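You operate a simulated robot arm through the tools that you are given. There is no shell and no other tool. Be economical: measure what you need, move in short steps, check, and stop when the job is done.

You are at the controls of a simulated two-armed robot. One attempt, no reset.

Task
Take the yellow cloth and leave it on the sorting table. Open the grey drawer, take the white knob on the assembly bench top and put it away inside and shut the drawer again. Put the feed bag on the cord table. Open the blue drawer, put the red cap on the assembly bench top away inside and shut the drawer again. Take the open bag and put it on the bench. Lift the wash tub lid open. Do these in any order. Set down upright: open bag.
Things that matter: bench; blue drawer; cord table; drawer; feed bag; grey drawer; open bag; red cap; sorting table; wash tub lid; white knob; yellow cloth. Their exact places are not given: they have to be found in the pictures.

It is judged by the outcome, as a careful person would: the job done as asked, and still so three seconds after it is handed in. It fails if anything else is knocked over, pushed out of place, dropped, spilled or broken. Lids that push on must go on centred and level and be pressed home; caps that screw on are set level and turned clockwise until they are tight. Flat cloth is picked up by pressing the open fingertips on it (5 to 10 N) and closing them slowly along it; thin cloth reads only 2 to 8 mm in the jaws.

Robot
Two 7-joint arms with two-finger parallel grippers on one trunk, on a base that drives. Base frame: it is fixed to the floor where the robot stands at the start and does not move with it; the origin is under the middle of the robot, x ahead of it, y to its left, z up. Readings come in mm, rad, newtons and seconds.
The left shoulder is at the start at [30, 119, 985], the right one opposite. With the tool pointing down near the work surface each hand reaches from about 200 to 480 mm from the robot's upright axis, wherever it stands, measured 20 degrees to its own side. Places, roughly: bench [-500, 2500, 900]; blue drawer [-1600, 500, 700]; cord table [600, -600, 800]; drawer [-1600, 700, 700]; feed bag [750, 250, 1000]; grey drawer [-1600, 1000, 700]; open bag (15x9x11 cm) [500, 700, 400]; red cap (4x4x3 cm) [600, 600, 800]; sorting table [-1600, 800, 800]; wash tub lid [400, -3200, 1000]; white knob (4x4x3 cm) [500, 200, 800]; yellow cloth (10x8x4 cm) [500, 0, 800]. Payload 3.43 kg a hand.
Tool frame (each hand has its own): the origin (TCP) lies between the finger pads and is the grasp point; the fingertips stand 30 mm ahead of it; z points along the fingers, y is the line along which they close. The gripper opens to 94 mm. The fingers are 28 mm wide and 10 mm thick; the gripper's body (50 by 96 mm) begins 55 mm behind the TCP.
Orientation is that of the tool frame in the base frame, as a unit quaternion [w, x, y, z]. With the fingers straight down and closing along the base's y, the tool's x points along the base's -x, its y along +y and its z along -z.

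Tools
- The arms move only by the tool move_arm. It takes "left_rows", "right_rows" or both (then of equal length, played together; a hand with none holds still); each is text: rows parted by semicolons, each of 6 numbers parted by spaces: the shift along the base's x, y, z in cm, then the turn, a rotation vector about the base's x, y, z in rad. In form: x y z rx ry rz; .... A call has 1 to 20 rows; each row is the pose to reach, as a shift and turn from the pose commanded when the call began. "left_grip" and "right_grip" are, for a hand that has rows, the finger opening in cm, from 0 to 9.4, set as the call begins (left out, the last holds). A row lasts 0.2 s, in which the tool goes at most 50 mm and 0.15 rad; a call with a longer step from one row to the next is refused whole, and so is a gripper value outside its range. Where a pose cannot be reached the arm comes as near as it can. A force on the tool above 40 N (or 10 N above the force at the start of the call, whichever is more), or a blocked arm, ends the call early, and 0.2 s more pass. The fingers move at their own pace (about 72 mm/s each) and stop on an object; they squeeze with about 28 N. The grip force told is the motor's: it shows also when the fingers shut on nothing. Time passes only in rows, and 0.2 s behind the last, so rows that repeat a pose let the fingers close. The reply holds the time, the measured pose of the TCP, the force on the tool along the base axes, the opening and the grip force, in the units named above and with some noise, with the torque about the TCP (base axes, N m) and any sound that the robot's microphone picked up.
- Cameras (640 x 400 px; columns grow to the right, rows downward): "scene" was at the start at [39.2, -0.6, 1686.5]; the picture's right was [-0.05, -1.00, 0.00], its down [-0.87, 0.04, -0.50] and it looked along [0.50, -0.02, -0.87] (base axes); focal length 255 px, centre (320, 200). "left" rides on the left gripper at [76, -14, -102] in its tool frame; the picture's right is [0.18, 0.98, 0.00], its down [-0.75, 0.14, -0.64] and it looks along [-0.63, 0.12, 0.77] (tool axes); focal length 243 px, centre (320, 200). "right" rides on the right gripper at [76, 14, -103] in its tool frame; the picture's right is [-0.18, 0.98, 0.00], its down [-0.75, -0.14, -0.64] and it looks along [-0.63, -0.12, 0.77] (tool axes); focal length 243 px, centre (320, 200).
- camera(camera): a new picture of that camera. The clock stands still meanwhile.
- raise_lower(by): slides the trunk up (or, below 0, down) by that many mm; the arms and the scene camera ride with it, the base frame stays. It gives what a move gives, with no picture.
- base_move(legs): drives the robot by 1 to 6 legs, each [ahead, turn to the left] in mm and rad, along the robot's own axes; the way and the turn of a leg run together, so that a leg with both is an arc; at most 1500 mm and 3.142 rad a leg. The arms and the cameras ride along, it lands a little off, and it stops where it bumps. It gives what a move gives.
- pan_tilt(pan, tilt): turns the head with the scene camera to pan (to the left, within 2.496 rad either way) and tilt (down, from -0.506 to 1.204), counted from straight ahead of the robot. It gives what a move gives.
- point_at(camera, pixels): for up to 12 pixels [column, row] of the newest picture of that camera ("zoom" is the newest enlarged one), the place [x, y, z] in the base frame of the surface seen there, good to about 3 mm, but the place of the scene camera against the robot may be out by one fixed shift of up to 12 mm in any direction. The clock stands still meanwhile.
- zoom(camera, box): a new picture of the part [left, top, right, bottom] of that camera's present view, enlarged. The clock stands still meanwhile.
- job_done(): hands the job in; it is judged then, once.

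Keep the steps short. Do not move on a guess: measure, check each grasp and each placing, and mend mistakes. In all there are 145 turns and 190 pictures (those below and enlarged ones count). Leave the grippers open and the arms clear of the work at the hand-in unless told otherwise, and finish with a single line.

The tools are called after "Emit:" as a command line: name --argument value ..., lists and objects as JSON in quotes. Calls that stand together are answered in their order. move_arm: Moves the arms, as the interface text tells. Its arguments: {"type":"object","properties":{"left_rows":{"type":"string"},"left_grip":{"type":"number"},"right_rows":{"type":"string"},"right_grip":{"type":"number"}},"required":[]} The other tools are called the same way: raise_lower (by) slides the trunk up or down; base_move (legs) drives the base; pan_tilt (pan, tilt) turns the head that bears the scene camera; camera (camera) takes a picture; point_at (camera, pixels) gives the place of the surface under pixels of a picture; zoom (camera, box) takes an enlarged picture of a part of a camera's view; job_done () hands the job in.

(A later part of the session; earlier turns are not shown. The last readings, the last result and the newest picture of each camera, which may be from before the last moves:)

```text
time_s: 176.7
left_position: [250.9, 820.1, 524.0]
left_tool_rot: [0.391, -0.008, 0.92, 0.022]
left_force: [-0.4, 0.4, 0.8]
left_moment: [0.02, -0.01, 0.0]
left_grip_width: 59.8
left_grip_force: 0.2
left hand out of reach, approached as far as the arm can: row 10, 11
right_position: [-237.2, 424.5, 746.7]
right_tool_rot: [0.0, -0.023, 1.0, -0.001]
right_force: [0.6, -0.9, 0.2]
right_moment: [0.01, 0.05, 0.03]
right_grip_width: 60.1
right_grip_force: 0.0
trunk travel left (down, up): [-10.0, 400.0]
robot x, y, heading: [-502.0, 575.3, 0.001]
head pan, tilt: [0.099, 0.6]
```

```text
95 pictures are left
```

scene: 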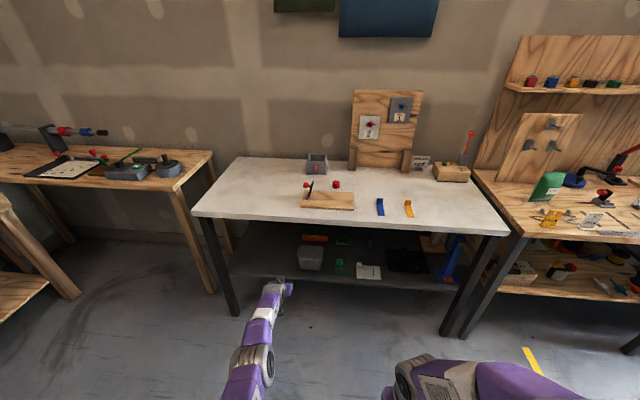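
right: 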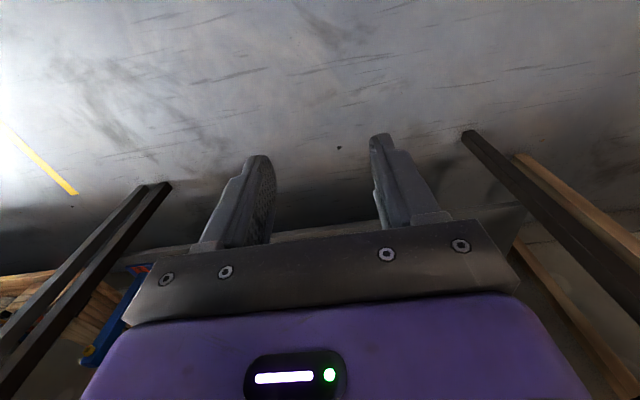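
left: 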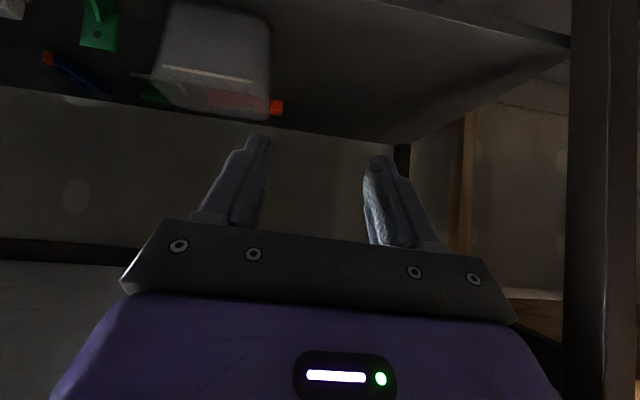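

The arm is straight and low. I slacken it by 5 cm, raise slightly, then drive in 195 mm to look at the rim.

Emit:
move_arm --left_rows "-2 0 1 0 0 0; -5 0 2 0 0 0; -5 0 2 0 0 0"

Emit:
base_move --legs '[[195, 0]]'

Emit:
camera --camera "left"

Emit:
camera --camera "scene"

```text
time_s: 177.5
left_position: [204.2, 819.3, 545.7]
left_tool_rot: [0.393, -0.009, 0.919, 0.022]
left_force: [0.4, -0.1, 0.4]
left_moment: [0.0, 0.02, 0.01]
left_grip_width: 59.9
left_grip_force: 0.1
right_position: [-237.3, 426.2, 747.1]
right_tool_rot: [0.001, -0.024, 1.0, -0.002]
right_force: [0.1, -0.1, 0.1]
right_moment: [0.02, -0.02, 0.01]
right_grip_width: 60.2
right_grip_force: 0.2
trunk travel left (down, up): [-10.0, 400.0]
robot x, y, heading: [-503.6, 577.3, 0.001]
head pan, tilt: [0.099, 0.6]
```

```text
time_s: 179.1
left_position: [388.1, 821.2, 543.0]
left_tool_rot: [0.393, -0.01, 0.919, 0.022]
left_force: [-0.2, -0.2, -0.5]
left_moment: [0.0, 0.0, 0.0]
left_grip_width: 60.0
left_grip_force: 0.1
right_position: [-51.1, 426.4, 746.6]
right_tool_rot: [0.0, -0.025, 1.0, -0.002]
right_force: [-0.4, 0.8, 0.0]
right_moment: [-0.01, 0.0, 0.03]
right_grip_width: 59.9
right_grip_force: 0.1
trunk travel left (down, up): [-10.0, 400.0]
robot x, y, heading: [-324.1, 574.6, 0.004]
head pan, tilt: [0.099, 0.6]
```

```text
94 pictures are left
```

left: 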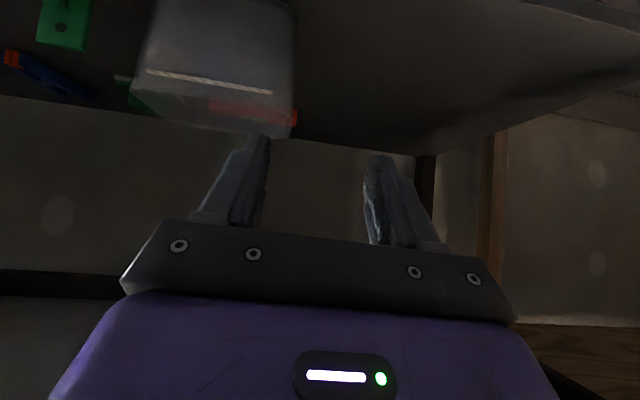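

```text
93 pictures are left
```

scene: 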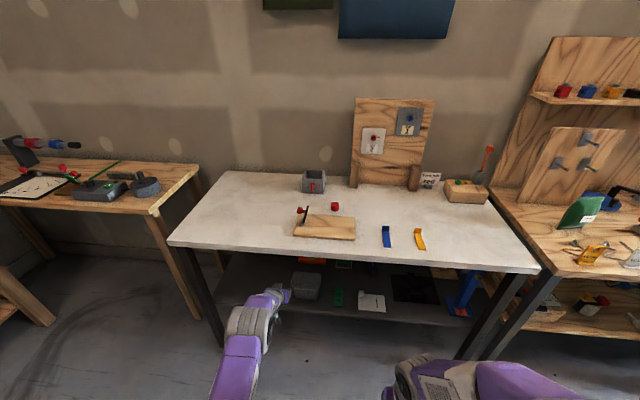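

Emit:
zoom --camera "left" --box '[110, 0, 310, 150]'

Emit:
point_at --camera "left" --pixels '[[275, 93], [280, 70], [288, 60], [292, 40], [294, 20], [290, 95], [291, 110], [288, 125], [285, 135], [292, 130], [280, 120], [150, 75]]'

```text
2.67 times, centred on (210, 75) of left
```

zoom: 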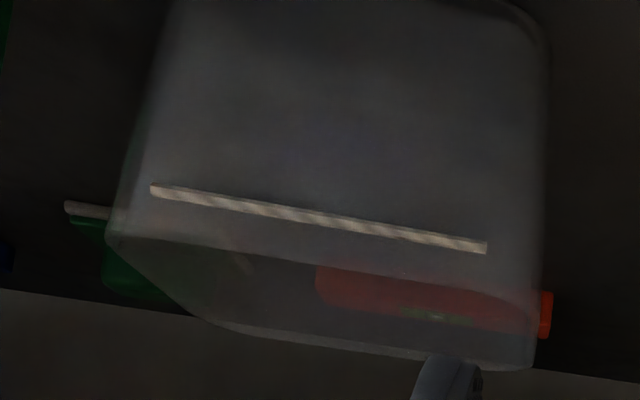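

```text
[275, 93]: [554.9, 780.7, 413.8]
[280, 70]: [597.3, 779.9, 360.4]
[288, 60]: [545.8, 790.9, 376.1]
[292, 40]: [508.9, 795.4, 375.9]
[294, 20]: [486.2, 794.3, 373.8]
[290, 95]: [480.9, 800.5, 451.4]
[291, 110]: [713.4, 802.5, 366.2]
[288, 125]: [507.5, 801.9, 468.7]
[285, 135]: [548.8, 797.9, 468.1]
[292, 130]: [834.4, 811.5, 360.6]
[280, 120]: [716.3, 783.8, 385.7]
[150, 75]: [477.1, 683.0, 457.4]
```

The side wall is at y≈800, rim z≈470. I align y, lower to z≈520, and drive ahead 120 mm so the fingers come above the wall.

Emit:
move_arm --left_rows "0 -1 -1 0 0 0; 0 -2.1 -1.5 0 0 0; 0 -2.1 -1.5 0 0 0"

Emit:
base_move --legs '[[120, 0]]'

Emit:
camera --camera "left"

Emit:
camera --camera "scene"

```text
time_s: 179.8
left_position: [386.2, 798.1, 529.9]
left_tool_rot: [0.392, -0.009, 0.92, 0.023]
left_force: [0.2, -0.3, 0.5]
left_moment: [0.0, 0.02, -0.02]
left_grip_width: 60.2
left_grip_force: 0.1
right_position: [-51.4, 426.4, 746.6]
right_tool_rot: [0.0, -0.025, 1.0, -0.001]
right_force: [0.5, 1.4, 0.3]
right_moment: [-0.01, 0.0, -0.04]
right_grip_width: 60.0
right_grip_force: 0.2
trunk travel left (down, up): [-10.0, 400.0]
robot x, y, heading: [-324.9, 579.0, 0.007]
head pan, tilt: [0.099, 0.6]
```

```text
time_s: 181.1
left_position: [509.3, 799.8, 528.7]
left_tool_rot: [0.391, -0.01, 0.92, 0.023]
left_force: [-0.3, -0.1, 0.2]
left_moment: [-0.01, -0.03, 0.01]
left_grip_width: 60.0
left_grip_force: 0.1
right_position: [70.5, 426.4, 747.1]
right_tool_rot: [0.0, -0.025, 1.0, -0.001]
right_force: [-0.2, 0.3, 1.1]
right_moment: [0.01, 0.02, -0.03]
right_grip_width: 59.9
right_grip_force: 0.0
trunk travel left (down, up): [-10.0, 400.0]
robot x, y, heading: [-200.5, 576.0, 0.005]
head pan, tilt: [0.099, 0.6]
```

```text
91 pictures are left
```

left: 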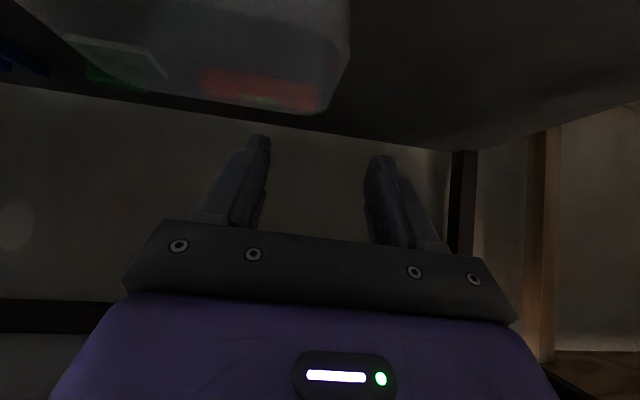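

```text
90 pictures are left
```

scene: 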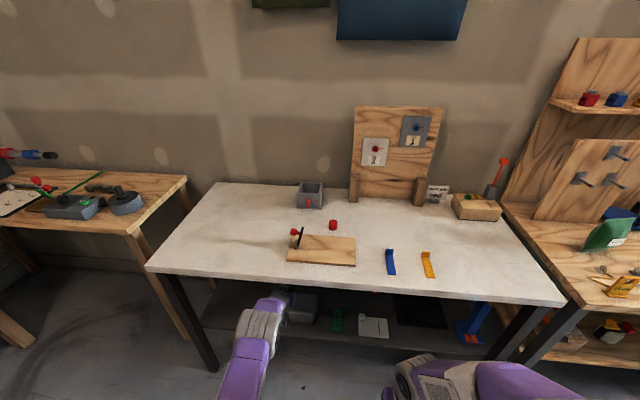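

Emit:
point_at --camera "left" --pixels '[[346, 20], [345, 50], [340, 75], [330, 95], [322, 107], [318, 110], [300, 105], [260, 105]]'

Emit:
zoom --camera "left" --box '[240, 0, 400, 150]'

```text
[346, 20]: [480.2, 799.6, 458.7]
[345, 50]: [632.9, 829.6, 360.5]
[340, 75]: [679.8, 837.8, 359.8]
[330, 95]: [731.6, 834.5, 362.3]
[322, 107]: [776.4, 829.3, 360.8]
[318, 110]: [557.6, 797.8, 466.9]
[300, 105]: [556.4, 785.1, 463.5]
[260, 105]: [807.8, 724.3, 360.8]
```

```text
2.67 times, centred on (320, 75) of left
```

zoom: 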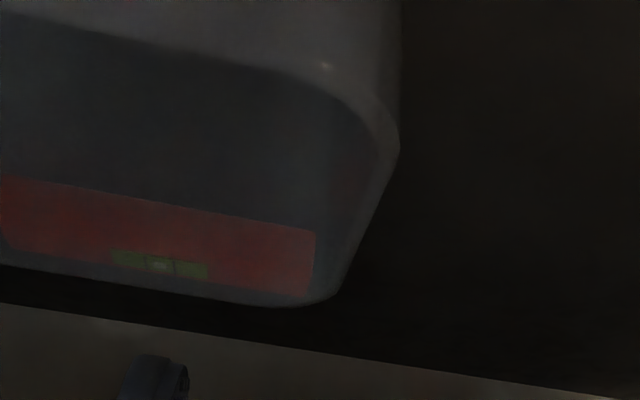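

The wall lies between the fingers. I lower 7 cm vertically, shifting 5 mm forward, then close.

Emit:
move_arm --left_rows "0.3 0.1 -2 0 0 0; 0.5 0.1 -4 0 0 0; 0.5 0.1 -5.5 0 0 0; 0.5 0.1 -6.5 0 0 0; 0.5 0.1 -7.1 0 0 0; 0.5 0.1 -7.1 0 0 0"

Emit:
move_arm --left_rows "0 0 0 0 0 0; 0 0 0 0 0 0; 0 0 0 0 0 0; 0 0 0 0 0 0" --left_grip 0

Emit:
camera --camera "left"

```text
time_s: 182.5
left_position: [513.2, 798.2, 458.3]
left_tool_rot: [0.392, -0.01, 0.919, 0.023]
left_force: [0.1, -0.4, -0.6]
left_moment: [0.0, -0.02, 0.01]
left_grip_width: 60.0
left_grip_force: 0.0
right_position: [69.0, 426.4, 747.0]
right_tool_rot: [0.0, -0.025, 1.0, -0.001]
right_force: [0.4, 0.0, 0.4]
right_moment: [-0.03, 0.02, -0.03]
right_grip_width: 60.2
right_grip_force: 0.0
trunk travel left (down, up): [-10.0, 400.0]
robot x, y, heading: [-199.9, 576.5, 0.004]
head pan, tilt: [0.099, 0.6]
```

```text
time_s: 183.5
left_position: [514.2, 797.4, 459.5]
left_tool_rot: [0.393, -0.009, 0.919, 0.022]
left_force: [-0.9, -0.8, 5.2]
left_moment: [-0.59, 0.08, -0.13]
left_grip_width: 8.7
left_grip_force: 27.8
right_position: [70.6, 427.2, 747.1]
right_tool_rot: [0.001, -0.026, 1.0, -0.001]
right_force: [0.0, -0.3, -0.3]
right_moment: [0.0, -0.02, -0.04]
right_grip_width: 60.1
right_grip_force: 0.1
trunk travel left (down, up): [-10.0, 400.0]
robot x, y, heading: [-198.3, 577.9, 0.002]
head pan, tilt: [0.099, 0.6]
```

```text
88 pictures are left
```

left: 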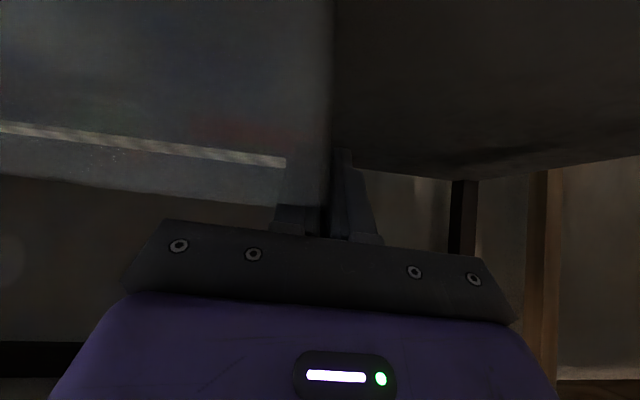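

Held on the wall (8.7 mm). I lift 5 cm and check.

Emit:
move_arm --left_rows "0 0 0.7 0 0 0; 0 0 1.5 0 0 0; 0 0 2.5 0 0 0; 0 0 3.5 0 0 0; 0 0 4.5 0 0 0; 0 0 5 0 0 0; 0 0 5 0 0 0"

Emit:
camera --camera "left"

Emit:
zoom --camera "scene" --box '[220, 250, 420, 370]'

```text
time_s: 185.1
left_position: [512.2, 799.3, 507.5]
left_tool_rot: [0.392, -0.008, 0.92, 0.021]
left_force: [-0.1, 0.9, -0.4]
left_moment: [0.05, -0.01, -0.03]
left_grip_width: 7.8
left_grip_force: 28.3
right_position: [69.3, 427.3, 749.3]
right_tool_rot: [0.002, -0.026, 1.0, -0.002]
right_force: [0.2, 0.1, 0.1]
right_moment: [0.01, -0.01, -0.01]
right_grip_width: 59.9
right_grip_force: 0.2
trunk travel left (down, up): [-10.0, 400.0]
robot x, y, heading: [-200.3, 581.3, 0.005]
head pan, tilt: [0.099, 0.6]
```

```text
87 pictures are left
```

left: 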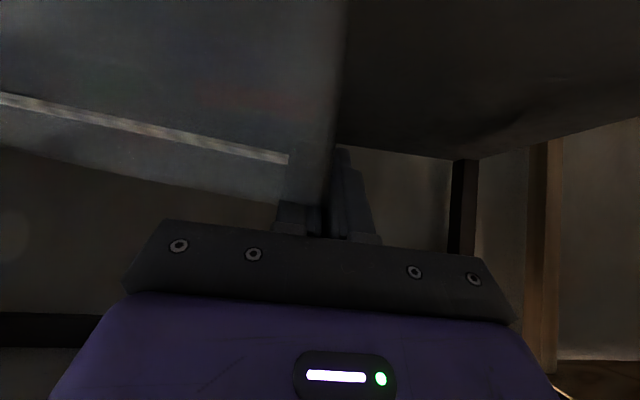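

```text
3.20 times, centred on (320, 310) of scene
```

zoom: 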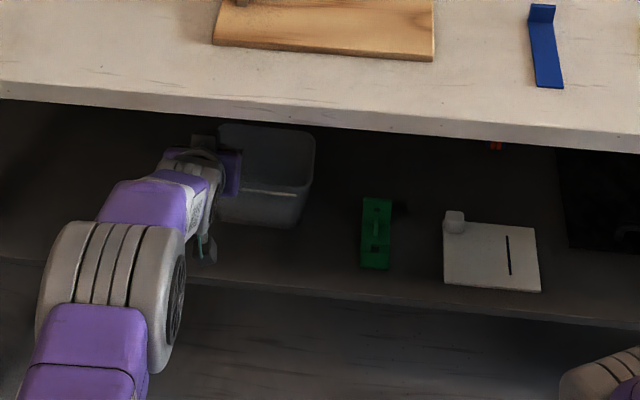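

The bag is held with a slight sag. I back out straight, then raise the trunk.

Emit:
base_move --legs '[[-400, 0]]'

Emit:
raise_lower --by 380

Emit:
camera --camera "scene"

Emit:
camera --camera "left"

```text
time_s: 187.6
left_position: [111.7, 799.5, 508.0]
left_tool_rot: [0.392, -0.012, 0.919, 0.024]
left_force: [0.3, 0.3, -1.3]
left_moment: [0.06, -0.01, -0.03]
left_grip_width: 7.3
left_grip_force: 28.1
right_position: [-328.6, 425.7, 749.5]
right_tool_rot: [0.0, -0.027, 1.0, -0.002]
right_force: [-0.1, 0.1, 0.3]
right_moment: [0.0, -0.01, 0.0]
right_grip_width: 60.0
right_grip_force: 0.1
trunk travel left (down, up): [-10.0, 400.0]
robot x, y, heading: [-596.4, 575.8, 0.008]
head pan, tilt: [0.099, 0.6]
```

```text
time_s: 191.3
left_position: [111.7, 800.7, 887.7]
left_tool_rot: [0.392, -0.011, 0.92, 0.023]
left_force: [0.2, -0.7, -0.8]
left_moment: [0.0, -0.01, 0.01]
left_grip_width: 7.6
left_grip_force: 27.9
right_position: [-329.1, 424.9, 1127.4]
right_tool_rot: [0.0, -0.027, 1.0, -0.002]
right_force: [-0.9, -1.2, -0.7]
right_moment: [0.03, 0.02, -0.01]
right_grip_width: 60.0
right_grip_force: 0.0
trunk travel left (down, up): [-390.0, 20.0]
robot x, y, heading: [-599.8, 576.1, 0.008]
head pan, tilt: [0.099, 0.6]
```

```text
85 pictures are left
```

scene: 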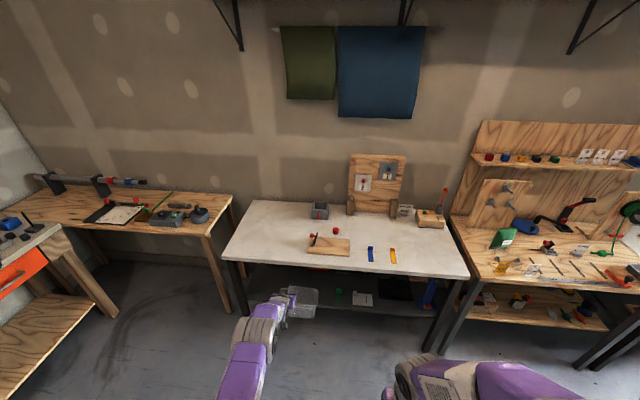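

```text
84 pictures are left
```

left: 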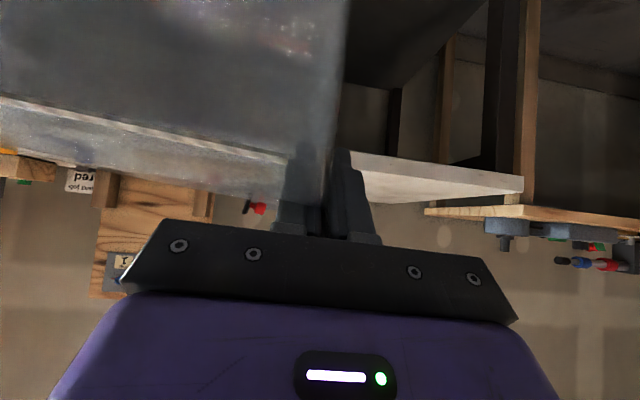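

Sag is small and steady. I put the bag on the bench first: draw the arm in and up, then drive toward the bench at (-500, 2500).

Emit:
move_arm --left_rows "-3 0 2 0 0 0; -6 0.5 4 0 0 0; -9 1 6 0 0 0; -12 1.5 8 0 0 0; -15 2 10 0 0 0; -18 2.5 12 0 0 0; -21 3 14 0 0 0; -24 3.5 15 0 0 0; -24 3.5 15 0 0 0"

Emit:
base_move --legs '[[0, 1.57], [900, 0]]'

Emit:
pan_tilt --pan 0 --tilt 0.7

Emit:
camera --camera "scene"

```text
time_s: 193.3
left_position: [-129.1, 834.9, 1036.5]
left_tool_rot: [0.392, -0.011, 0.92, 0.023]
left_force: [0.4, 0.0, -1.0]
left_moment: [0.05, 0.05, 0.0]
left_grip_width: 7.8
left_grip_force: 27.3
right_position: [-329.3, 425.4, 1128.3]
right_tool_rot: [0.001, -0.027, 1.0, -0.002]
right_force: [-0.3, 0.3, -0.7]
right_moment: [-0.02, -0.01, 0.05]
right_grip_width: 60.0
right_grip_force: 0.1
trunk travel left (down, up): [-390.0, 20.0]
robot x, y, heading: [-600.6, 574.2, 0.005]
head pan, tilt: [0.099, 0.6]
```

```text
time_s: 201.8
left_position: [-849.1, 1934.9, 1036.7]
left_tool_rot: [-0.264, 0.652, -0.648, -0.292]
left_force: [-0.2, -0.3, 0.3]
left_moment: [-0.01, 0.03, 0.02]
left_grip_width: 7.6
left_grip_force: 27.8
right_position: [-443.6, 1727.1, 1128.2]
right_tool_rot: [-0.002, 0.72, -0.694, 0.002]
right_force: [0.2, 0.4, -0.1]
right_moment: [-0.03, 0.02, 0.01]
right_grip_width: 60.0
right_grip_force: 0.0
trunk travel left (down, up): [-390.0, 20.0]
robot x, y, heading: [-597.5, 1462.9, 1.558]
head pan, tilt: [0.099, 0.6]
```

```text
time_s: 202.4
left_position: [-848.6, 1935.6, 1036.3]
left_tool_rot: [-0.263, 0.653, -0.648, -0.291]
left_force: [-0.1, 0.3, -0.6]
left_moment: [-0.02, 0.05, 0.05]
left_grip_width: 7.6
left_grip_force: 28.1
right_position: [-442.7, 1728.2, 1126.9]
right_tool_rot: [-0.001, 0.72, -0.694, 0.002]
right_force: [-0.4, 0.2, -0.4]
right_moment: [0.0, 0.03, 0.0]
right_grip_width: 60.0
right_grip_force: 0.1
trunk travel left (down, up): [-390.0, 20.0]
robot x, y, heading: [-599.5, 1463.2, 1.561]
head pan, tilt: [0.0, 0.7]
```

```text
83 pictures are left
```

scene: 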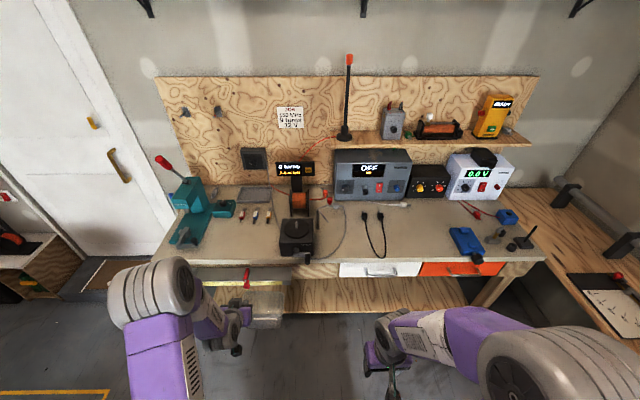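

Possible free spots: px (240,245) left, and px (415,240). I measure both.

Emit:
zoom --camera "scene" --box '[160, 170, 460, 300]'

Emit:
point_at --camera "scene" --pixels '[[215, 235], [240, 245], [262, 250], [240, 258], [275, 240], [225, 218], [240, 222], [268, 222], [395, 240], [430, 235], [415, 215], [440, 256]]'

```text
2.13 times, centred on (310, 235) of scene
```

zoom: 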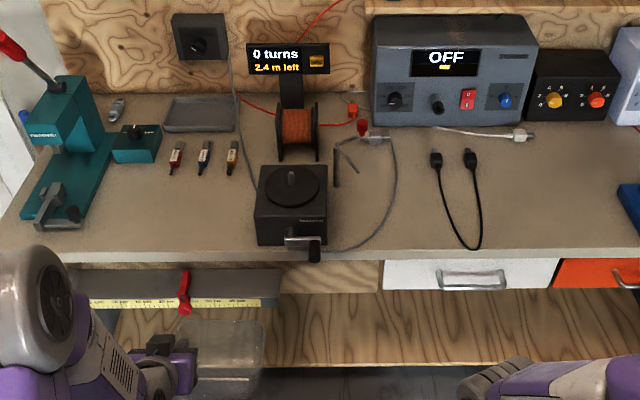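

```text
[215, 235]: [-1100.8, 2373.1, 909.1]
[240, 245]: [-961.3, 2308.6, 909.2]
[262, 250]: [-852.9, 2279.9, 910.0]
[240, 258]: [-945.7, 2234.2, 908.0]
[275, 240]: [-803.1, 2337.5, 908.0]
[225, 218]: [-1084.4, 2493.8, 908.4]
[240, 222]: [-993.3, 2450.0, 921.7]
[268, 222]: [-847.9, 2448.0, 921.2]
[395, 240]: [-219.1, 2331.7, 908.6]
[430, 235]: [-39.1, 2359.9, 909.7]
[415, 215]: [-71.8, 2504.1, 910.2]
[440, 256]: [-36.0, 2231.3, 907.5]
```

Spot A, centred (-945, 2320), is clear. I raise the hand 5 cm and drive there.

Emit:
move_arm --left_rows "0 0 2.5 0 0 0; 0 0 5 0 0 0; 0 0 5 0 0 0"

Emit:
base_move --legs '[[0, 0.41], [400, 0], [0, -0.4]]'

Emit:
camera --camera "scene"

Emit:
camera --camera "left"

```text
time_s: 203.2
left_position: [-848.2, 1934.5, 1085.3]
left_tool_rot: [-0.263, 0.653, -0.648, -0.291]
left_force: [-0.2, 0.9, -1.1]
left_moment: [0.0, 0.01, 0.0]
left_grip_width: 7.7
left_grip_force: 27.9
right_position: [-443.1, 1727.0, 1127.9]
right_tool_rot: [-0.002, 0.72, -0.694, 0.001]
right_force: [0.4, -0.2, -0.1]
right_moment: [0.02, 0.0, 0.0]
right_grip_width: 59.8
right_grip_force: 0.0
trunk travel left (down, up): [-390.0, 20.0]
robot x, y, heading: [-596.6, 1459.4, 1.557]
head pan, tilt: [0.0, 0.7]
```

```text
time_s: 208.1
left_position: [-1008.6, 2296.0, 1084.9]
left_tool_rot: [-0.261, 0.657, -0.644, -0.293]
left_force: [-0.6, -0.8, -0.3]
left_moment: [-0.02, 0.04, -0.04]
left_grip_width: 7.8
left_grip_force: 28.1
right_position: [-600.2, 2094.0, 1128.5]
right_tool_rot: [0.0, 0.724, -0.689, 0.001]
right_force: [0.3, 0.1, -0.1]
right_moment: [0.01, 0.01, 0.0]
right_grip_width: 60.1
right_grip_force: 0.0
trunk travel left (down, up): [-390.0, 20.0]
robot x, y, heading: [-753.1, 1829.6, 1.571]
head pan, tilt: [0.0, 0.7]
```

```text
81 pictures are left
```

scene: 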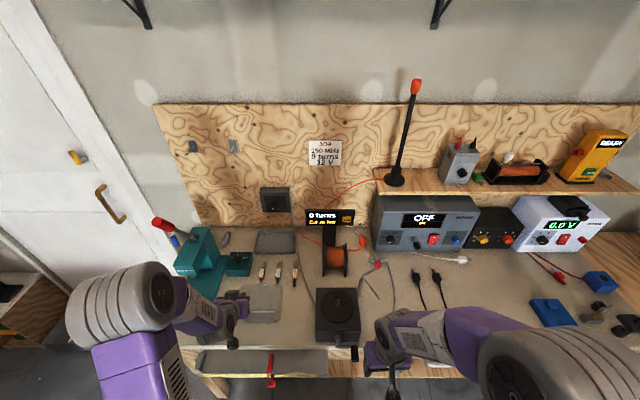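

```text
80 pictures are left
```

left: 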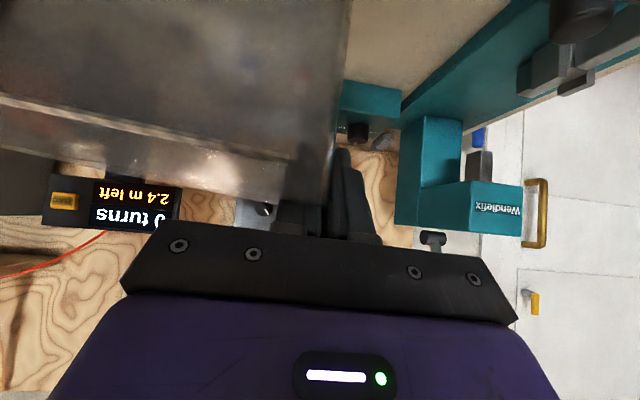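

I lower to just above the surface, rolling 0.09 rad to level the sagging bag.

Emit:
move_arm --left_rows "-0.3 1 -2 0 -0.03 0; -0.5 2 -4 0 -0.06 0; -0.5 2.2 -5.5 0 -0.09 0; -0.5 2.2 -6.5 0 -0.09 0; -0.5 2.2 -6.5 0 -0.09 0"

Emit:
camera --camera "left"

Emit:
zoom --camera "scene" --box '[180, 230, 380, 370]'

```text
time_s: 209.3
left_position: [-1013.2, 2317.7, 1019.9]
left_tool_rot: [-0.29, 0.67, -0.631, -0.263]
left_force: [-0.6, 0.1, -0.2]
left_moment: [-0.01, 0.0, 0.01]
left_grip_width: 7.5
left_grip_force: 27.6
right_position: [-600.1, 2094.5, 1127.5]
right_tool_rot: [-0.001, 0.724, -0.69, 0.001]
right_force: [-0.4, 0.0, 0.5]
right_moment: [-0.02, 0.0, 0.01]
right_grip_width: 59.9
right_grip_force: 0.1
trunk travel left (down, up): [-390.0, 20.0]
robot x, y, heading: [-750.1, 1825.7, 1.575]
head pan, tilt: [0.0, 0.7]
```

```text
79 pictures are left
```

left: 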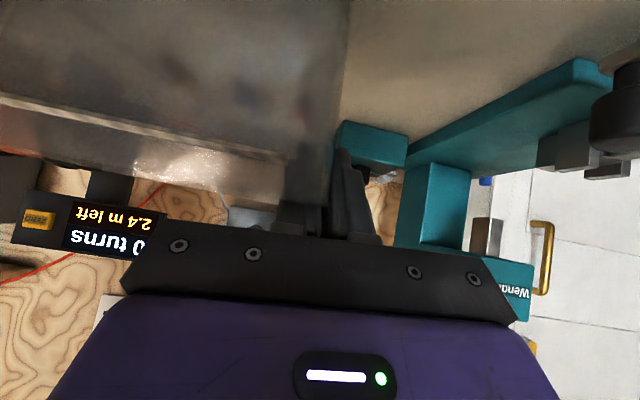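

```text
2.86 times, centred on (280, 300) of scene
```

zoom: 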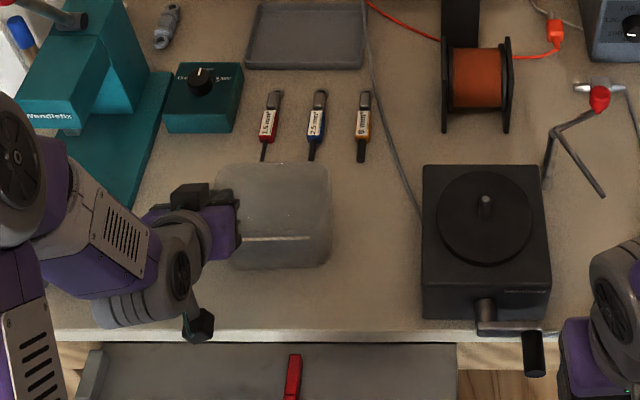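

Clear all round. I lower to contact.

Emit:
move_arm --left_rows "0 0 -0.8 0 0 0; 0 0 -1.4 0 0 0; 0 0 -1.8 0 0 0; 0 0 -2.1 0 0 0; 0 0 -2.3 0 0 0; 0 0 -2.3 0 0 0"

```text
time_s: 210.7
left_position: [-1014.5, 2317.2, 997.7]
left_tool_rot: [-0.292, 0.668, -0.631, -0.265]
left_force: [-2.6, -0.2, 12.0]
left_moment: [0.06, 0.01, -0.02]
left_grip_width: 7.7
left_grip_force: 27.9
right_position: [-599.7, 2092.3, 1128.1]
right_tool_rot: [-0.002, 0.724, -0.69, 0.001]
right_force: [0.4, 0.2, -0.7]
right_moment: [-0.04, -0.01, 0.0]
right_grip_width: 60.0
right_grip_force: 0.0
trunk travel left (down, up): [-390.0, 20.0]
robot x, y, heading: [-750.6, 1827.9, 1.575]
head pan, tilt: [0.0, 0.7]
```

Contact, 12 N. I open a little and rise straight up, then back.

Emit:
move_arm --left_rows "0 0 0.2 0 0 0; 0 0 0.2 0 0 0; 0 0 0.2 0 0 0; 0 0 0.2 0 0 0" --left_grip 5

Emit:
move_arm --left_rows "0 0 2 0 0 0; 0 0 5 0 0 0; 0 0 9 0 0 0; 0 0 13 0 0 0; 0 -3 15 0 0 0; 0 -6 15 0 0 0"

Emit:
camera --camera "left"

Emit:
zoom --camera "scene" --box '[180, 230, 380, 370]'

```text
time_s: 211.7
left_position: [-1013.8, 2317.6, 998.8]
left_tool_rot: [-0.291, 0.669, -0.632, -0.262]
left_force: [0.0, -0.3, -0.1]
left_moment: [0.02, -0.01, -0.03]
left_grip_width: 49.8
left_grip_force: 0.1
right_position: [-601.4, 2094.2, 1127.4]
right_tool_rot: [-0.001, 0.724, -0.69, 0.001]
right_force: [0.4, 0.3, -0.2]
right_moment: [0.0, 0.01, -0.03]
right_grip_width: 60.1
right_grip_force: 0.1
trunk travel left (down, up): [-390.0, 20.0]
robot x, y, heading: [-752.3, 1825.0, 1.571]
head pan, tilt: [0.0, 0.7]
```

```text
time_s: 213.1
left_position: [-1014.2, 2259.1, 1147.2]
left_tool_rot: [-0.291, 0.669, -0.631, -0.263]
left_force: [-0.3, -0.3, 1.4]
left_moment: [-0.01, 0.01, 0.0]
left_grip_width: 49.9
left_grip_force: 0.1
right_position: [-600.3, 2093.0, 1128.2]
right_tool_rot: [-0.001, 0.724, -0.689, 0.001]
right_force: [-0.5, 0.0, -0.1]
right_moment: [0.02, 0.03, 0.01]
right_grip_width: 60.1
right_grip_force: 0.0
trunk travel left (down, up): [-390.0, 20.0]
robot x, y, heading: [-751.1, 1820.6, 1.573]
head pan, tilt: [0.0, 0.7]
```

```text
77 pictures are left
```

left: 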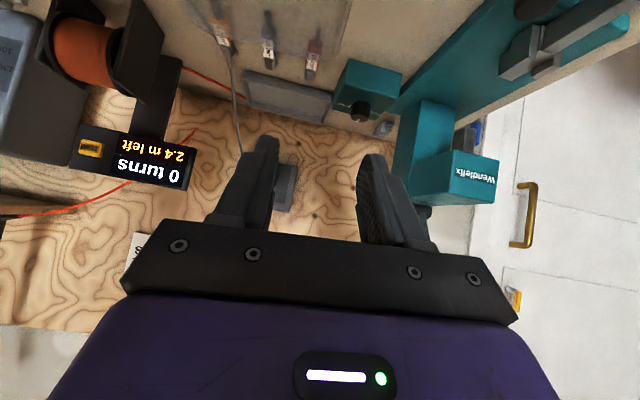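

```text
2.86 times, centred on (280, 300) of scene
```

zoom: 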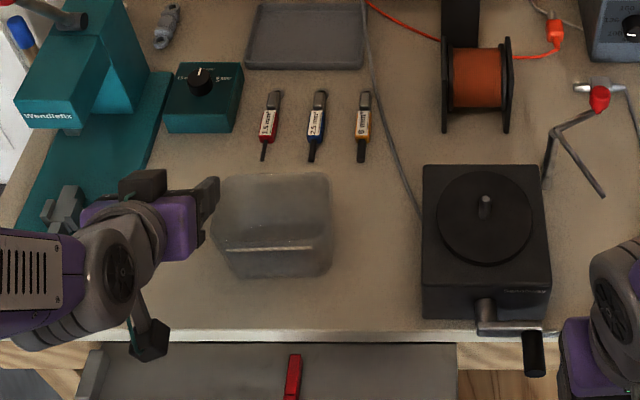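

The open bag stands upright on the bench. Now I straighten the left hand and drive back to the assembly bench for the red cap.

Emit:
move_arm --left_rows "0 -3 1 -0.134 0.007 -0.009; 0 -6 1 -0.269 0.013 -0.018; 1 -9 1 -0.403 0.02 -0.027; 2 -11 1 -0.537 0.027 -0.036; 3 -13 1 -0.672 0.033 -0.045; 3 -14 1 -0.806 0.04 -0.054; 3 -14 1 -0.806 0.04 -0.054" --left_grip 9.4

Emit:
base_move --legs '[[-250, 0], [0, -2.664], [1290, 0], [0, 1.091]]'

Emit:
camera --camera "scene"

Emit:
camera --camera "left"

```text
time_s: 214.7
left_position: [-983.5, 2117.8, 1159.1]
left_tool_rot: [-0.002, -0.707, 0.707, -0.002]
left_force: [0.0, 0.0, 0.0]
left_moment: [0.03, -0.03, -0.02]
left_grip_width: 93.9
left_grip_force: 0.0
right_position: [-600.3, 2093.2, 1127.8]
right_tool_rot: [-0.001, 0.724, -0.689, 0.001]
right_force: [-1.0, 0.2, 0.1]
right_moment: [0.02, -0.04, -0.02]
right_grip_width: 60.0
right_grip_force: 0.1
trunk travel left (down, up): [-390.0, 20.0]
robot x, y, heading: [-751.5, 1823.2, 1.576]
head pan, tilt: [0.0, 0.7]
```

```text
time_s: 231.7
left_position: [83.9, 611.0, 1159.3]
left_tool_rot: [0.0, 0.042, 0.999, 0.001]
left_force: [-0.2, -0.8, -0.1]
left_moment: [-0.05, 0.0, 0.01]
left_grip_width: 93.7
left_grip_force: 0.0
right_position: [25.7, 229.7, 1128.4]
right_tool_rot: [0.0, 0.018, 1.0, -0.002]
right_force: [-0.2, -0.6, 0.6]
right_moment: [-0.02, 0.01, 0.03]
right_grip_width: 59.9
right_grip_force: 0.0
trunk travel left (down, up): [-390.0, 20.0]
robot x, y, heading: [-231.3, 402.8, -0.081]
head pan, tilt: [0.0, 0.7]
```

```text
75 pictures are left
```

scene: 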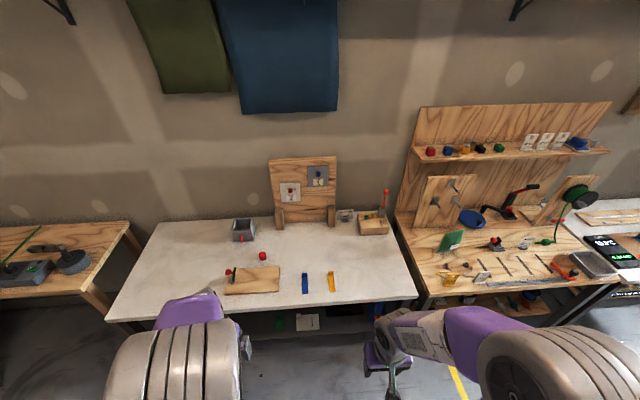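

```text
74 pictures are left
```

left: 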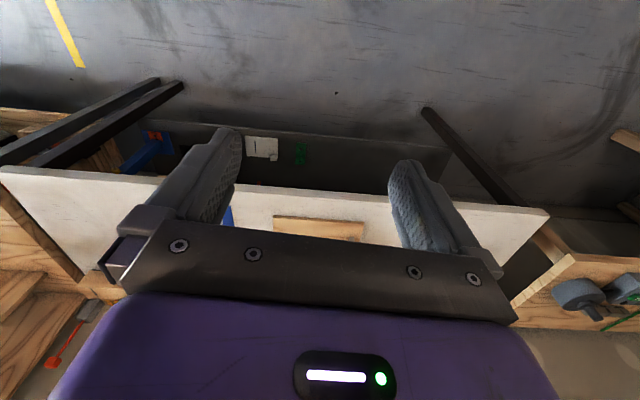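

I drive ahead 375 mm, straightening the heading.

Emit:
base_move --legs '[[0, 0.085], [370, 0]]'

Emit:
camera --camera "left"

```text
time_s: 234.5
left_position: [426.9, 633.3, 1158.7]
left_tool_rot: [-0.001, 0.002, 1.0, 0.0]
left_force: [0.6, -0.2, -0.6]
left_moment: [-0.02, -0.02, 0.0]
left_grip_width: 94.1
left_grip_force: 0.0
right_position: [401.4, 250.6, 1127.1]
right_tool_rot: [0.001, -0.023, 1.0, -0.002]
right_force: [-0.7, 0.2, -0.3]
right_moment: [-0.03, -0.01, -0.02]
right_grip_width: 60.2
right_grip_force: 0.1
trunk travel left (down, up): [-390.0, 20.0]
robot x, y, heading: [132.9, 403.4, -0.0]
head pan, tilt: [0.0, 0.7]
```

```text
73 pictures are left
```

left: 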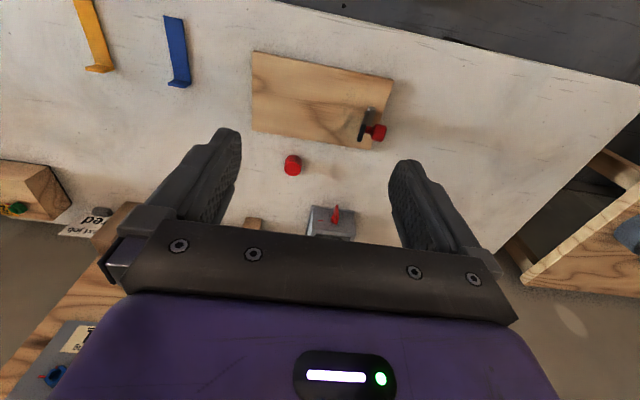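

Emit:
point_at --camera "left" --pixels '[[292, 157], [292, 170], [286, 165], [299, 165], [376, 131], [365, 120], [300, 140], [335, 215]]'

Emit:
zoom --camera "left" --box '[240, 110, 400, 250]'

```text
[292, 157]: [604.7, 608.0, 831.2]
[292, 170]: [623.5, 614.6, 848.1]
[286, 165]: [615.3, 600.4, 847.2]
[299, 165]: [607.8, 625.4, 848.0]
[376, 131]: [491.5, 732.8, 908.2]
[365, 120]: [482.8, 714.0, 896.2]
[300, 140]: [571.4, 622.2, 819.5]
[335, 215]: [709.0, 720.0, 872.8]
```

```text
2.86 times, centred on (320, 180) of left
```

zoom: 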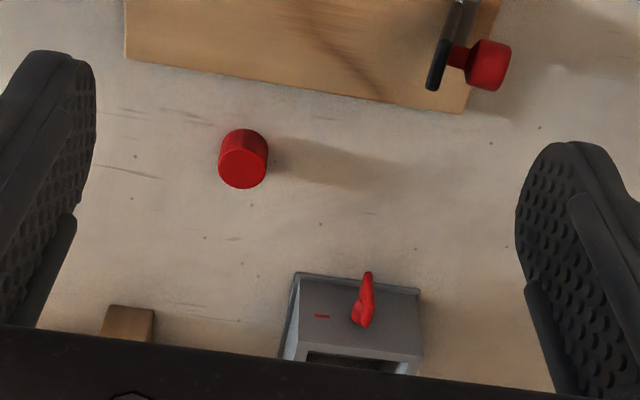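

Cap centre ≈ (613, 612), z up to 849. I move above it, then check.

Emit:
move_arm --left_rows "4.5 -0.5 -1 0 0 0; 9 -1 -2 0 0 0; 13.5 -1.5 -3 0 0 0; 18.5 -2.1 -4 0 0 0; 18.5 -2.1 -8 0 0 0; 18.5 -2.1 -12 0 0 0; 18.5 -2.1 -16 0 0 0; 18.5 -2.1 -20 0 0 0; 18.5 -2.1 -20 0 0 0" --left_grip 7.5

Emit:
camera --camera "left"

```text
refused: row 4 steps farther than a row can; nothing moved
```

```text
71 pictures are left
```

left: 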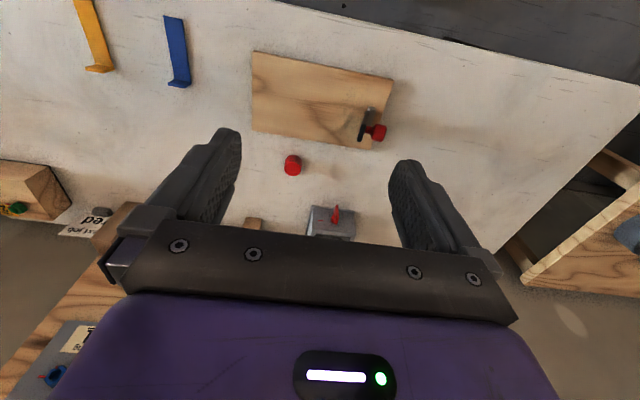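

One step was just too long; I repeat with shorter steps.

Emit:
move_arm --left_rows "4 -0.5 -1 0 0 0; 8 -1 -2 0 0 0; 12 -1.5 -3 0 0 0; 16 -2 -4 0 0 0; 18.5 -2.1 -7 0 0 0; 18.5 -2.1 -11 0 0 0; 18.5 -2.1 -15 0 0 0; 18.5 -2.1 -19 0 0 0; 18.5 -2.1 -20 0 0 0; 18.5 -2.1 -20 0 0 0" --left_grip 7.5

Emit:
camera --camera "left"

```text
time_s: 236.7
left_position: [612.1, 614.3, 956.9]
left_tool_rot: [0.0, 0.002, 1.0, 0.0]
left_force: [0.3, -0.1, -0.3]
left_moment: [0.02, -0.02, 0.0]
left_grip_width: 75.0
left_grip_force: 0.1
right_position: [401.7, 251.3, 1127.7]
right_tool_rot: [0.0, -0.021, 1.0, -0.002]
right_force: [0.2, 0.0, -0.3]
right_moment: [0.0, 0.01, -0.02]
right_grip_width: 60.2
right_grip_force: 0.0
trunk travel left (down, up): [-390.0, 20.0]
robot x, y, heading: [132.9, 400.3, -0.003]
head pan, tilt: [0.0, 0.7]
```

```text
70 pictures are left
```

left: 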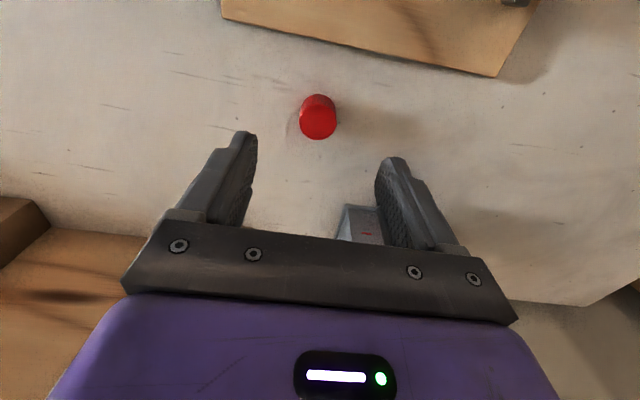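

Centred. Lower to z≈853, close, lift.

Emit:
move_arm --left_rows "0 0 -4 0 0 0; 0 0 -8 0 0 0; 0 0 -10 0 0 0; 0 0 -10.4 0 0 0; 0 0 -10.4 0 0 0"

Emit:
move_arm --left_rows "0 0 0 0 0 0; 0 0 0 0 0 0; 0 0 0 0 0 0; 0 0 0 0 0 0" --left_grip 0

Emit:
move_arm --left_rows "0 0 3 0 0 0; 0 0 7 0 0 0; 0 0 11 0 0 0; 0 0 15 0 0 0; -3 0 18 0 0 0; -7 0 20 0 0 0; -11 0 21 0 0 0; -15 0 21 0 0 0; -17 0 21 0 0 0; -17 0 21 0 0 0"

Emit:
camera --camera "left"

```text
time_s: 237.9
left_position: [610.7, 614.2, 854.2]
left_tool_rot: [-0.001, 0.002, 1.0, 0.0]
left_force: [1.1, 0.9, 0.3]
left_moment: [-0.04, -0.03, -0.03]
left_grip_width: 74.7
left_grip_force: 0.1
right_position: [400.0, 250.3, 1127.3]
right_tool_rot: [0.0, -0.024, 1.0, -0.002]
right_force: [-0.2, 0.1, 0.5]
right_moment: [0.0, -0.02, 0.01]
right_grip_width: 60.1
right_grip_force: 0.1
trunk travel left (down, up): [-390.0, 20.0]
robot x, y, heading: [130.2, 404.1, -0.0]
head pan, tilt: [0.0, 0.7]
```

```text
time_s: 238.9
left_position: [611.5, 613.2, 855.2]
left_tool_rot: [0.001, 0.001, 1.0, -0.001]
left_force: [0.3, -0.4, 0.5]
left_moment: [-0.03, 0.0, -0.01]
left_grip_width: 29.7
left_grip_force: 27.5
right_position: [401.4, 250.8, 1127.8]
right_tool_rot: [-0.001, -0.022, 1.0, -0.001]
right_force: [0.4, 1.5, -0.5]
right_moment: [0.01, -0.01, 0.0]
right_grip_width: 60.1
right_grip_force: 0.0
trunk travel left (down, up): [-390.0, 20.0]
robot x, y, heading: [128.7, 401.9, -0.008]
head pan, tilt: [0.0, 0.7]
```

```text
time_s: 241.1
left_position: [440.3, 611.9, 1063.4]
left_tool_rot: [-0.001, 0.002, 1.0, -0.001]
left_force: [0.1, -0.7, -1.0]
left_moment: [-0.02, 0.0, -0.02]
left_grip_width: 29.7
left_grip_force: 27.8
right_position: [400.9, 250.0, 1127.4]
right_tool_rot: [0.001, -0.023, 1.0, -0.001]
right_force: [-0.8, 0.0, 0.1]
right_moment: [0.04, -0.01, 0.0]
right_grip_width: 60.1
right_grip_force: 0.0
trunk travel left (down, up): [-390.0, 20.0]
robot x, y, heading: [133.6, 404.2, -0.003]
head pan, tilt: [0.0, 0.7]
```

```text
69 pictures are left
```

left: 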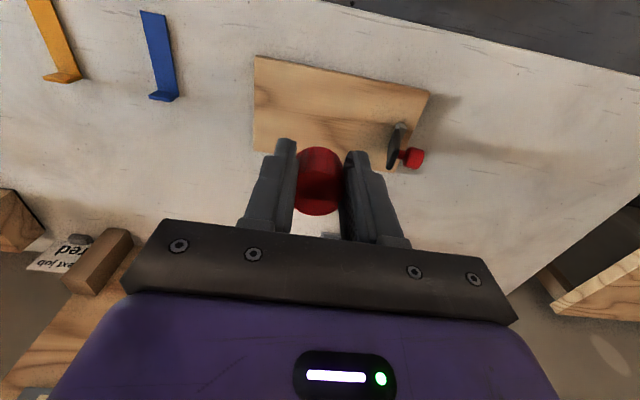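

The cap is held. I drive to the blue drawer and lower the trunk to the height used before.

Emit:
base_move --legs '[[-350, 0], [0, 2.998], [637, 0], [0, 0.143]]'

Emit:
raise_lower --by -140

Emit:
camera --camera "scene"

Emit:
camera --camera "left"

```text
time_s: 254.1
left_position: [-1153.4, 326.0, 1063.7]
left_tool_rot: [0.0, 1.0, -0.022, 0.0]
left_force: [0.0, 0.5, 0.3]
left_moment: [0.02, -0.02, -0.01]
left_grip_width: 31.9
left_grip_force: 28.2
right_position: [-1099.7, 685.1, 1127.9]
right_tool_rot: [-0.002, 1.0, 0.003, 0.0]
right_force: [0.5, 0.6, 0.3]
right_moment: [-0.01, 0.0, 0.02]
right_grip_width: 59.8
right_grip_force: 0.0
trunk travel left (down, up): [-390.0, 20.0]
robot x, y, heading: [-838.2, 527.4, 3.103]
head pan, tilt: [0.0, 0.7]
```

```text
time_s: 255.7
left_position: [-1151.8, 326.9, 923.7]
left_tool_rot: [0.001, 1.0, -0.022, 0.001]
left_force: [-1.3, 0.6, -0.7]
left_moment: [-0.01, 0.0, 0.03]
left_grip_width: 32.0
left_grip_force: 27.9
right_position: [-1100.0, 685.5, 987.7]
right_tool_rot: [-0.002, 1.0, 0.002, 0.0]
right_force: [0.1, -0.2, 0.1]
right_moment: [-0.01, -0.02, 0.04]
right_grip_width: 60.0
right_grip_force: 0.1
trunk travel left (down, up): [-250.0, 160.0]
robot x, y, heading: [-839.5, 524.5, 3.101]
head pan, tilt: [0.0, 0.7]
```

```text
68 pictures are left
```

scene: 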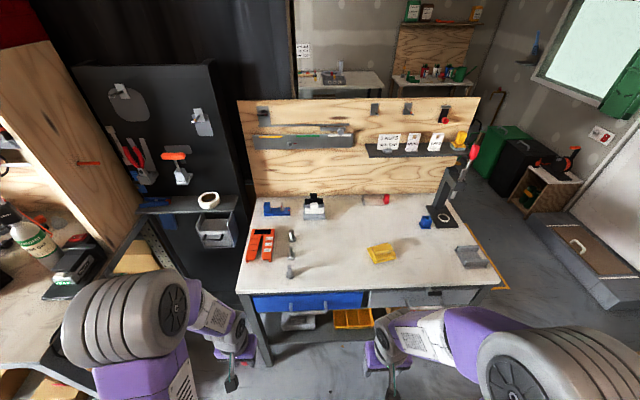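

```text
67 pictures are left
```

left: 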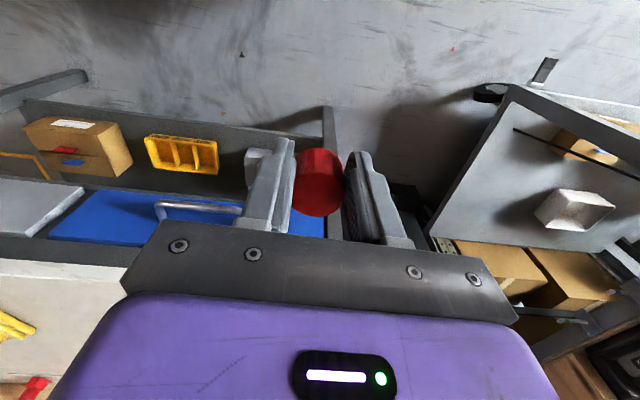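

I yaw the right hand by -90° (as worked before), moving it forward a little.

Emit:
move_arm --right_rows "-1 0 0 0 0 -0.143; -2 0 0 0 0 -0.286; -3 0 0 0 0 -0.428; -4 0 -1 0 0 -0.571; -5 0 -1 0 0 -0.714; -6 0 -2 0 0 -0.857; -7 0 -2 0 0 -1; -8 0 -3 0 0 -1.143; -9 0 -3 0 0 -1.285; -10 0 -3.5 0 0 -1.428; -11 0 -3.5 0 0 -1.571; -11 0 -3.5 0 0 -1.571"

Emit:
move_arm --right_rows "0 0 -1 0 0.12 0; -0.5 -1 -2 0 0.24 0; -1 -2 -3.5 0 0.36 0; -1.5 -3 -5 0 0.48 0; -2 -4 -6 0 0.6 0; -2.5 -5 -7 0 0.72 0; -3 -6 -8 0 0.85 0; -3 -6 -8 0 0.85 0"

Emit:
camera --camera "scene"

Emit:
camera --camera "right"

```text
time_s: 258.3
left_position: [-1152.0, 327.7, 924.5]
left_tool_rot: [0.0, 1.0, -0.021, 0.0]
left_force: [0.0, -0.3, 0.3]
left_moment: [0.01, -0.01, -0.02]
left_grip_width: 32.1
left_grip_force: 28.2
right_position: [-1210.9, 685.9, 952.9]
right_tool_rot: [0.0, 0.709, -0.706, 0.001]
right_force: [0.6, 0.1, 0.4]
right_moment: [0.01, 0.02, 0.01]
right_grip_width: 59.9
right_grip_force: 0.1
trunk travel left (down, up): [-250.0, 160.0]
robot x, y, heading: [-834.4, 519.3, 3.096]
head pan, tilt: [0.0, 0.7]
```

```text
time_s: 260.1
left_position: [-1152.2, 326.7, 923.6]
left_tool_rot: [0.0, 1.0, -0.022, 0.001]
left_force: [-0.4, 0.4, -0.1]
left_moment: [-0.01, -0.01, -0.01]
left_grip_width: 32.3
left_grip_force: 28.5
right_position: [-1239.3, 625.9, 872.7]
right_tool_rot: [0.29, 0.646, -0.643, -0.292]
right_force: [-0.3, 0.0, 0.4]
right_moment: [0.0, 0.0, 0.04]
right_grip_width: 60.0
right_grip_force: 0.0
trunk travel left (down, up): [-250.0, 160.0]
robot x, y, heading: [-837.2, 523.2, 3.099]
head pan, tilt: [0.0, 0.7]
```

```text
66 pictures are left
```

scene: 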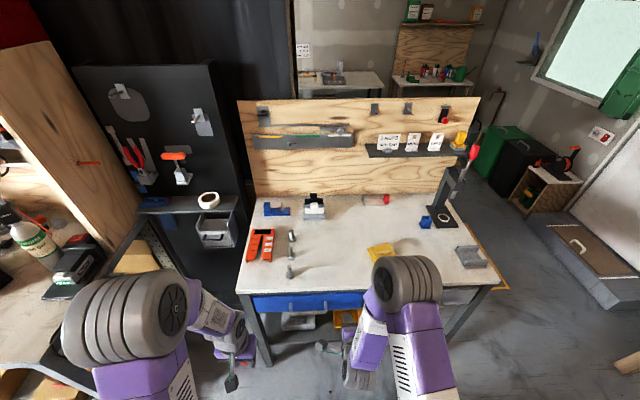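

```text
65 pictures are left
```

right: 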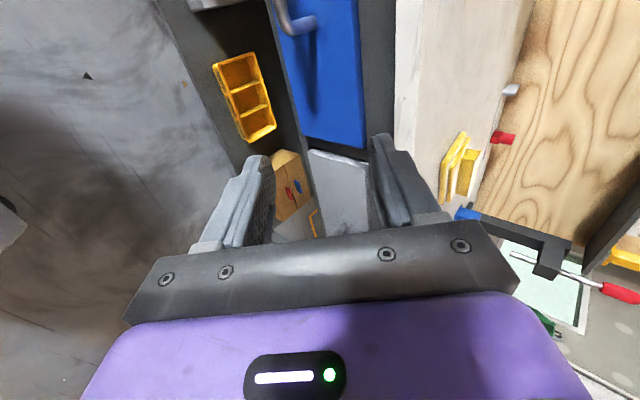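

Same pose as before. I go to the standoff in front of the blue handle (y≈505).

Emit:
move_arm --right_rows "-1 -2.5 -2 0 0 0; -2.5 -5 -4 0 0 0; -4 -7.5 -6 0 0 0; -5.5 -10 -8 0 0 0; -7.2 -12.1 -9.9 0 0 0; -7.2 -12.1 -9.9 0 0 0"

Emit:
camera --camera "right"

Emit:
point_at --camera "right" --pixels '[[322, 85], [325, 110], [330, 140], [335, 170], [340, 195], [365, 110]]'

```text
time_s: 261.5
left_position: [-1151.4, 326.7, 924.0]
left_tool_rot: [0.0, 1.0, -0.023, 0.001]
left_force: [-0.1, -0.6, 1.2]
left_moment: [0.0, 0.0, -0.02]
left_grip_width: 31.8
left_grip_force: 28.0
right_position: [-1312.6, 505.1, 775.1]
right_tool_rot: [0.29, 0.646, -0.643, -0.291]
right_force: [0.7, 0.2, -0.7]
right_moment: [-0.02, 0.0, 0.02]
right_grip_width: 59.9
right_grip_force: 0.1
trunk travel left (down, up): [-250.0, 160.0]
robot x, y, heading: [-836.9, 520.8, 3.106]
head pan, tilt: [0.0, 0.7]
```

```text
64 pictures are left
```

right: 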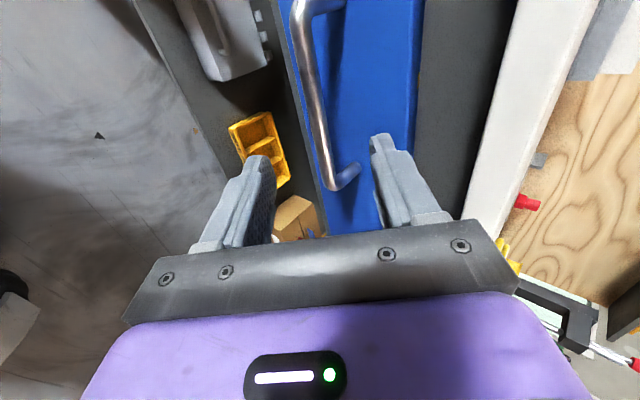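

```text
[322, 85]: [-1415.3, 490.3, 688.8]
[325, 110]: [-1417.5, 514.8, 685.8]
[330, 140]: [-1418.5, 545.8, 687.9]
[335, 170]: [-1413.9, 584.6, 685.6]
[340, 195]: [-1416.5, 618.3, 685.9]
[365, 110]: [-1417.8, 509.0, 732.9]
```

Emit:
point_at --camera "right" --pixels '[[302, 60], [309, 90], [316, 120], [322, 150], [327, 175], [345, 175]]'

```text
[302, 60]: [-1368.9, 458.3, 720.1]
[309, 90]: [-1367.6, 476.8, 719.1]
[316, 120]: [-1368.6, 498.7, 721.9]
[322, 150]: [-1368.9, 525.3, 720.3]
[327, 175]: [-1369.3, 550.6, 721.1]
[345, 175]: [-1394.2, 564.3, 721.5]
```

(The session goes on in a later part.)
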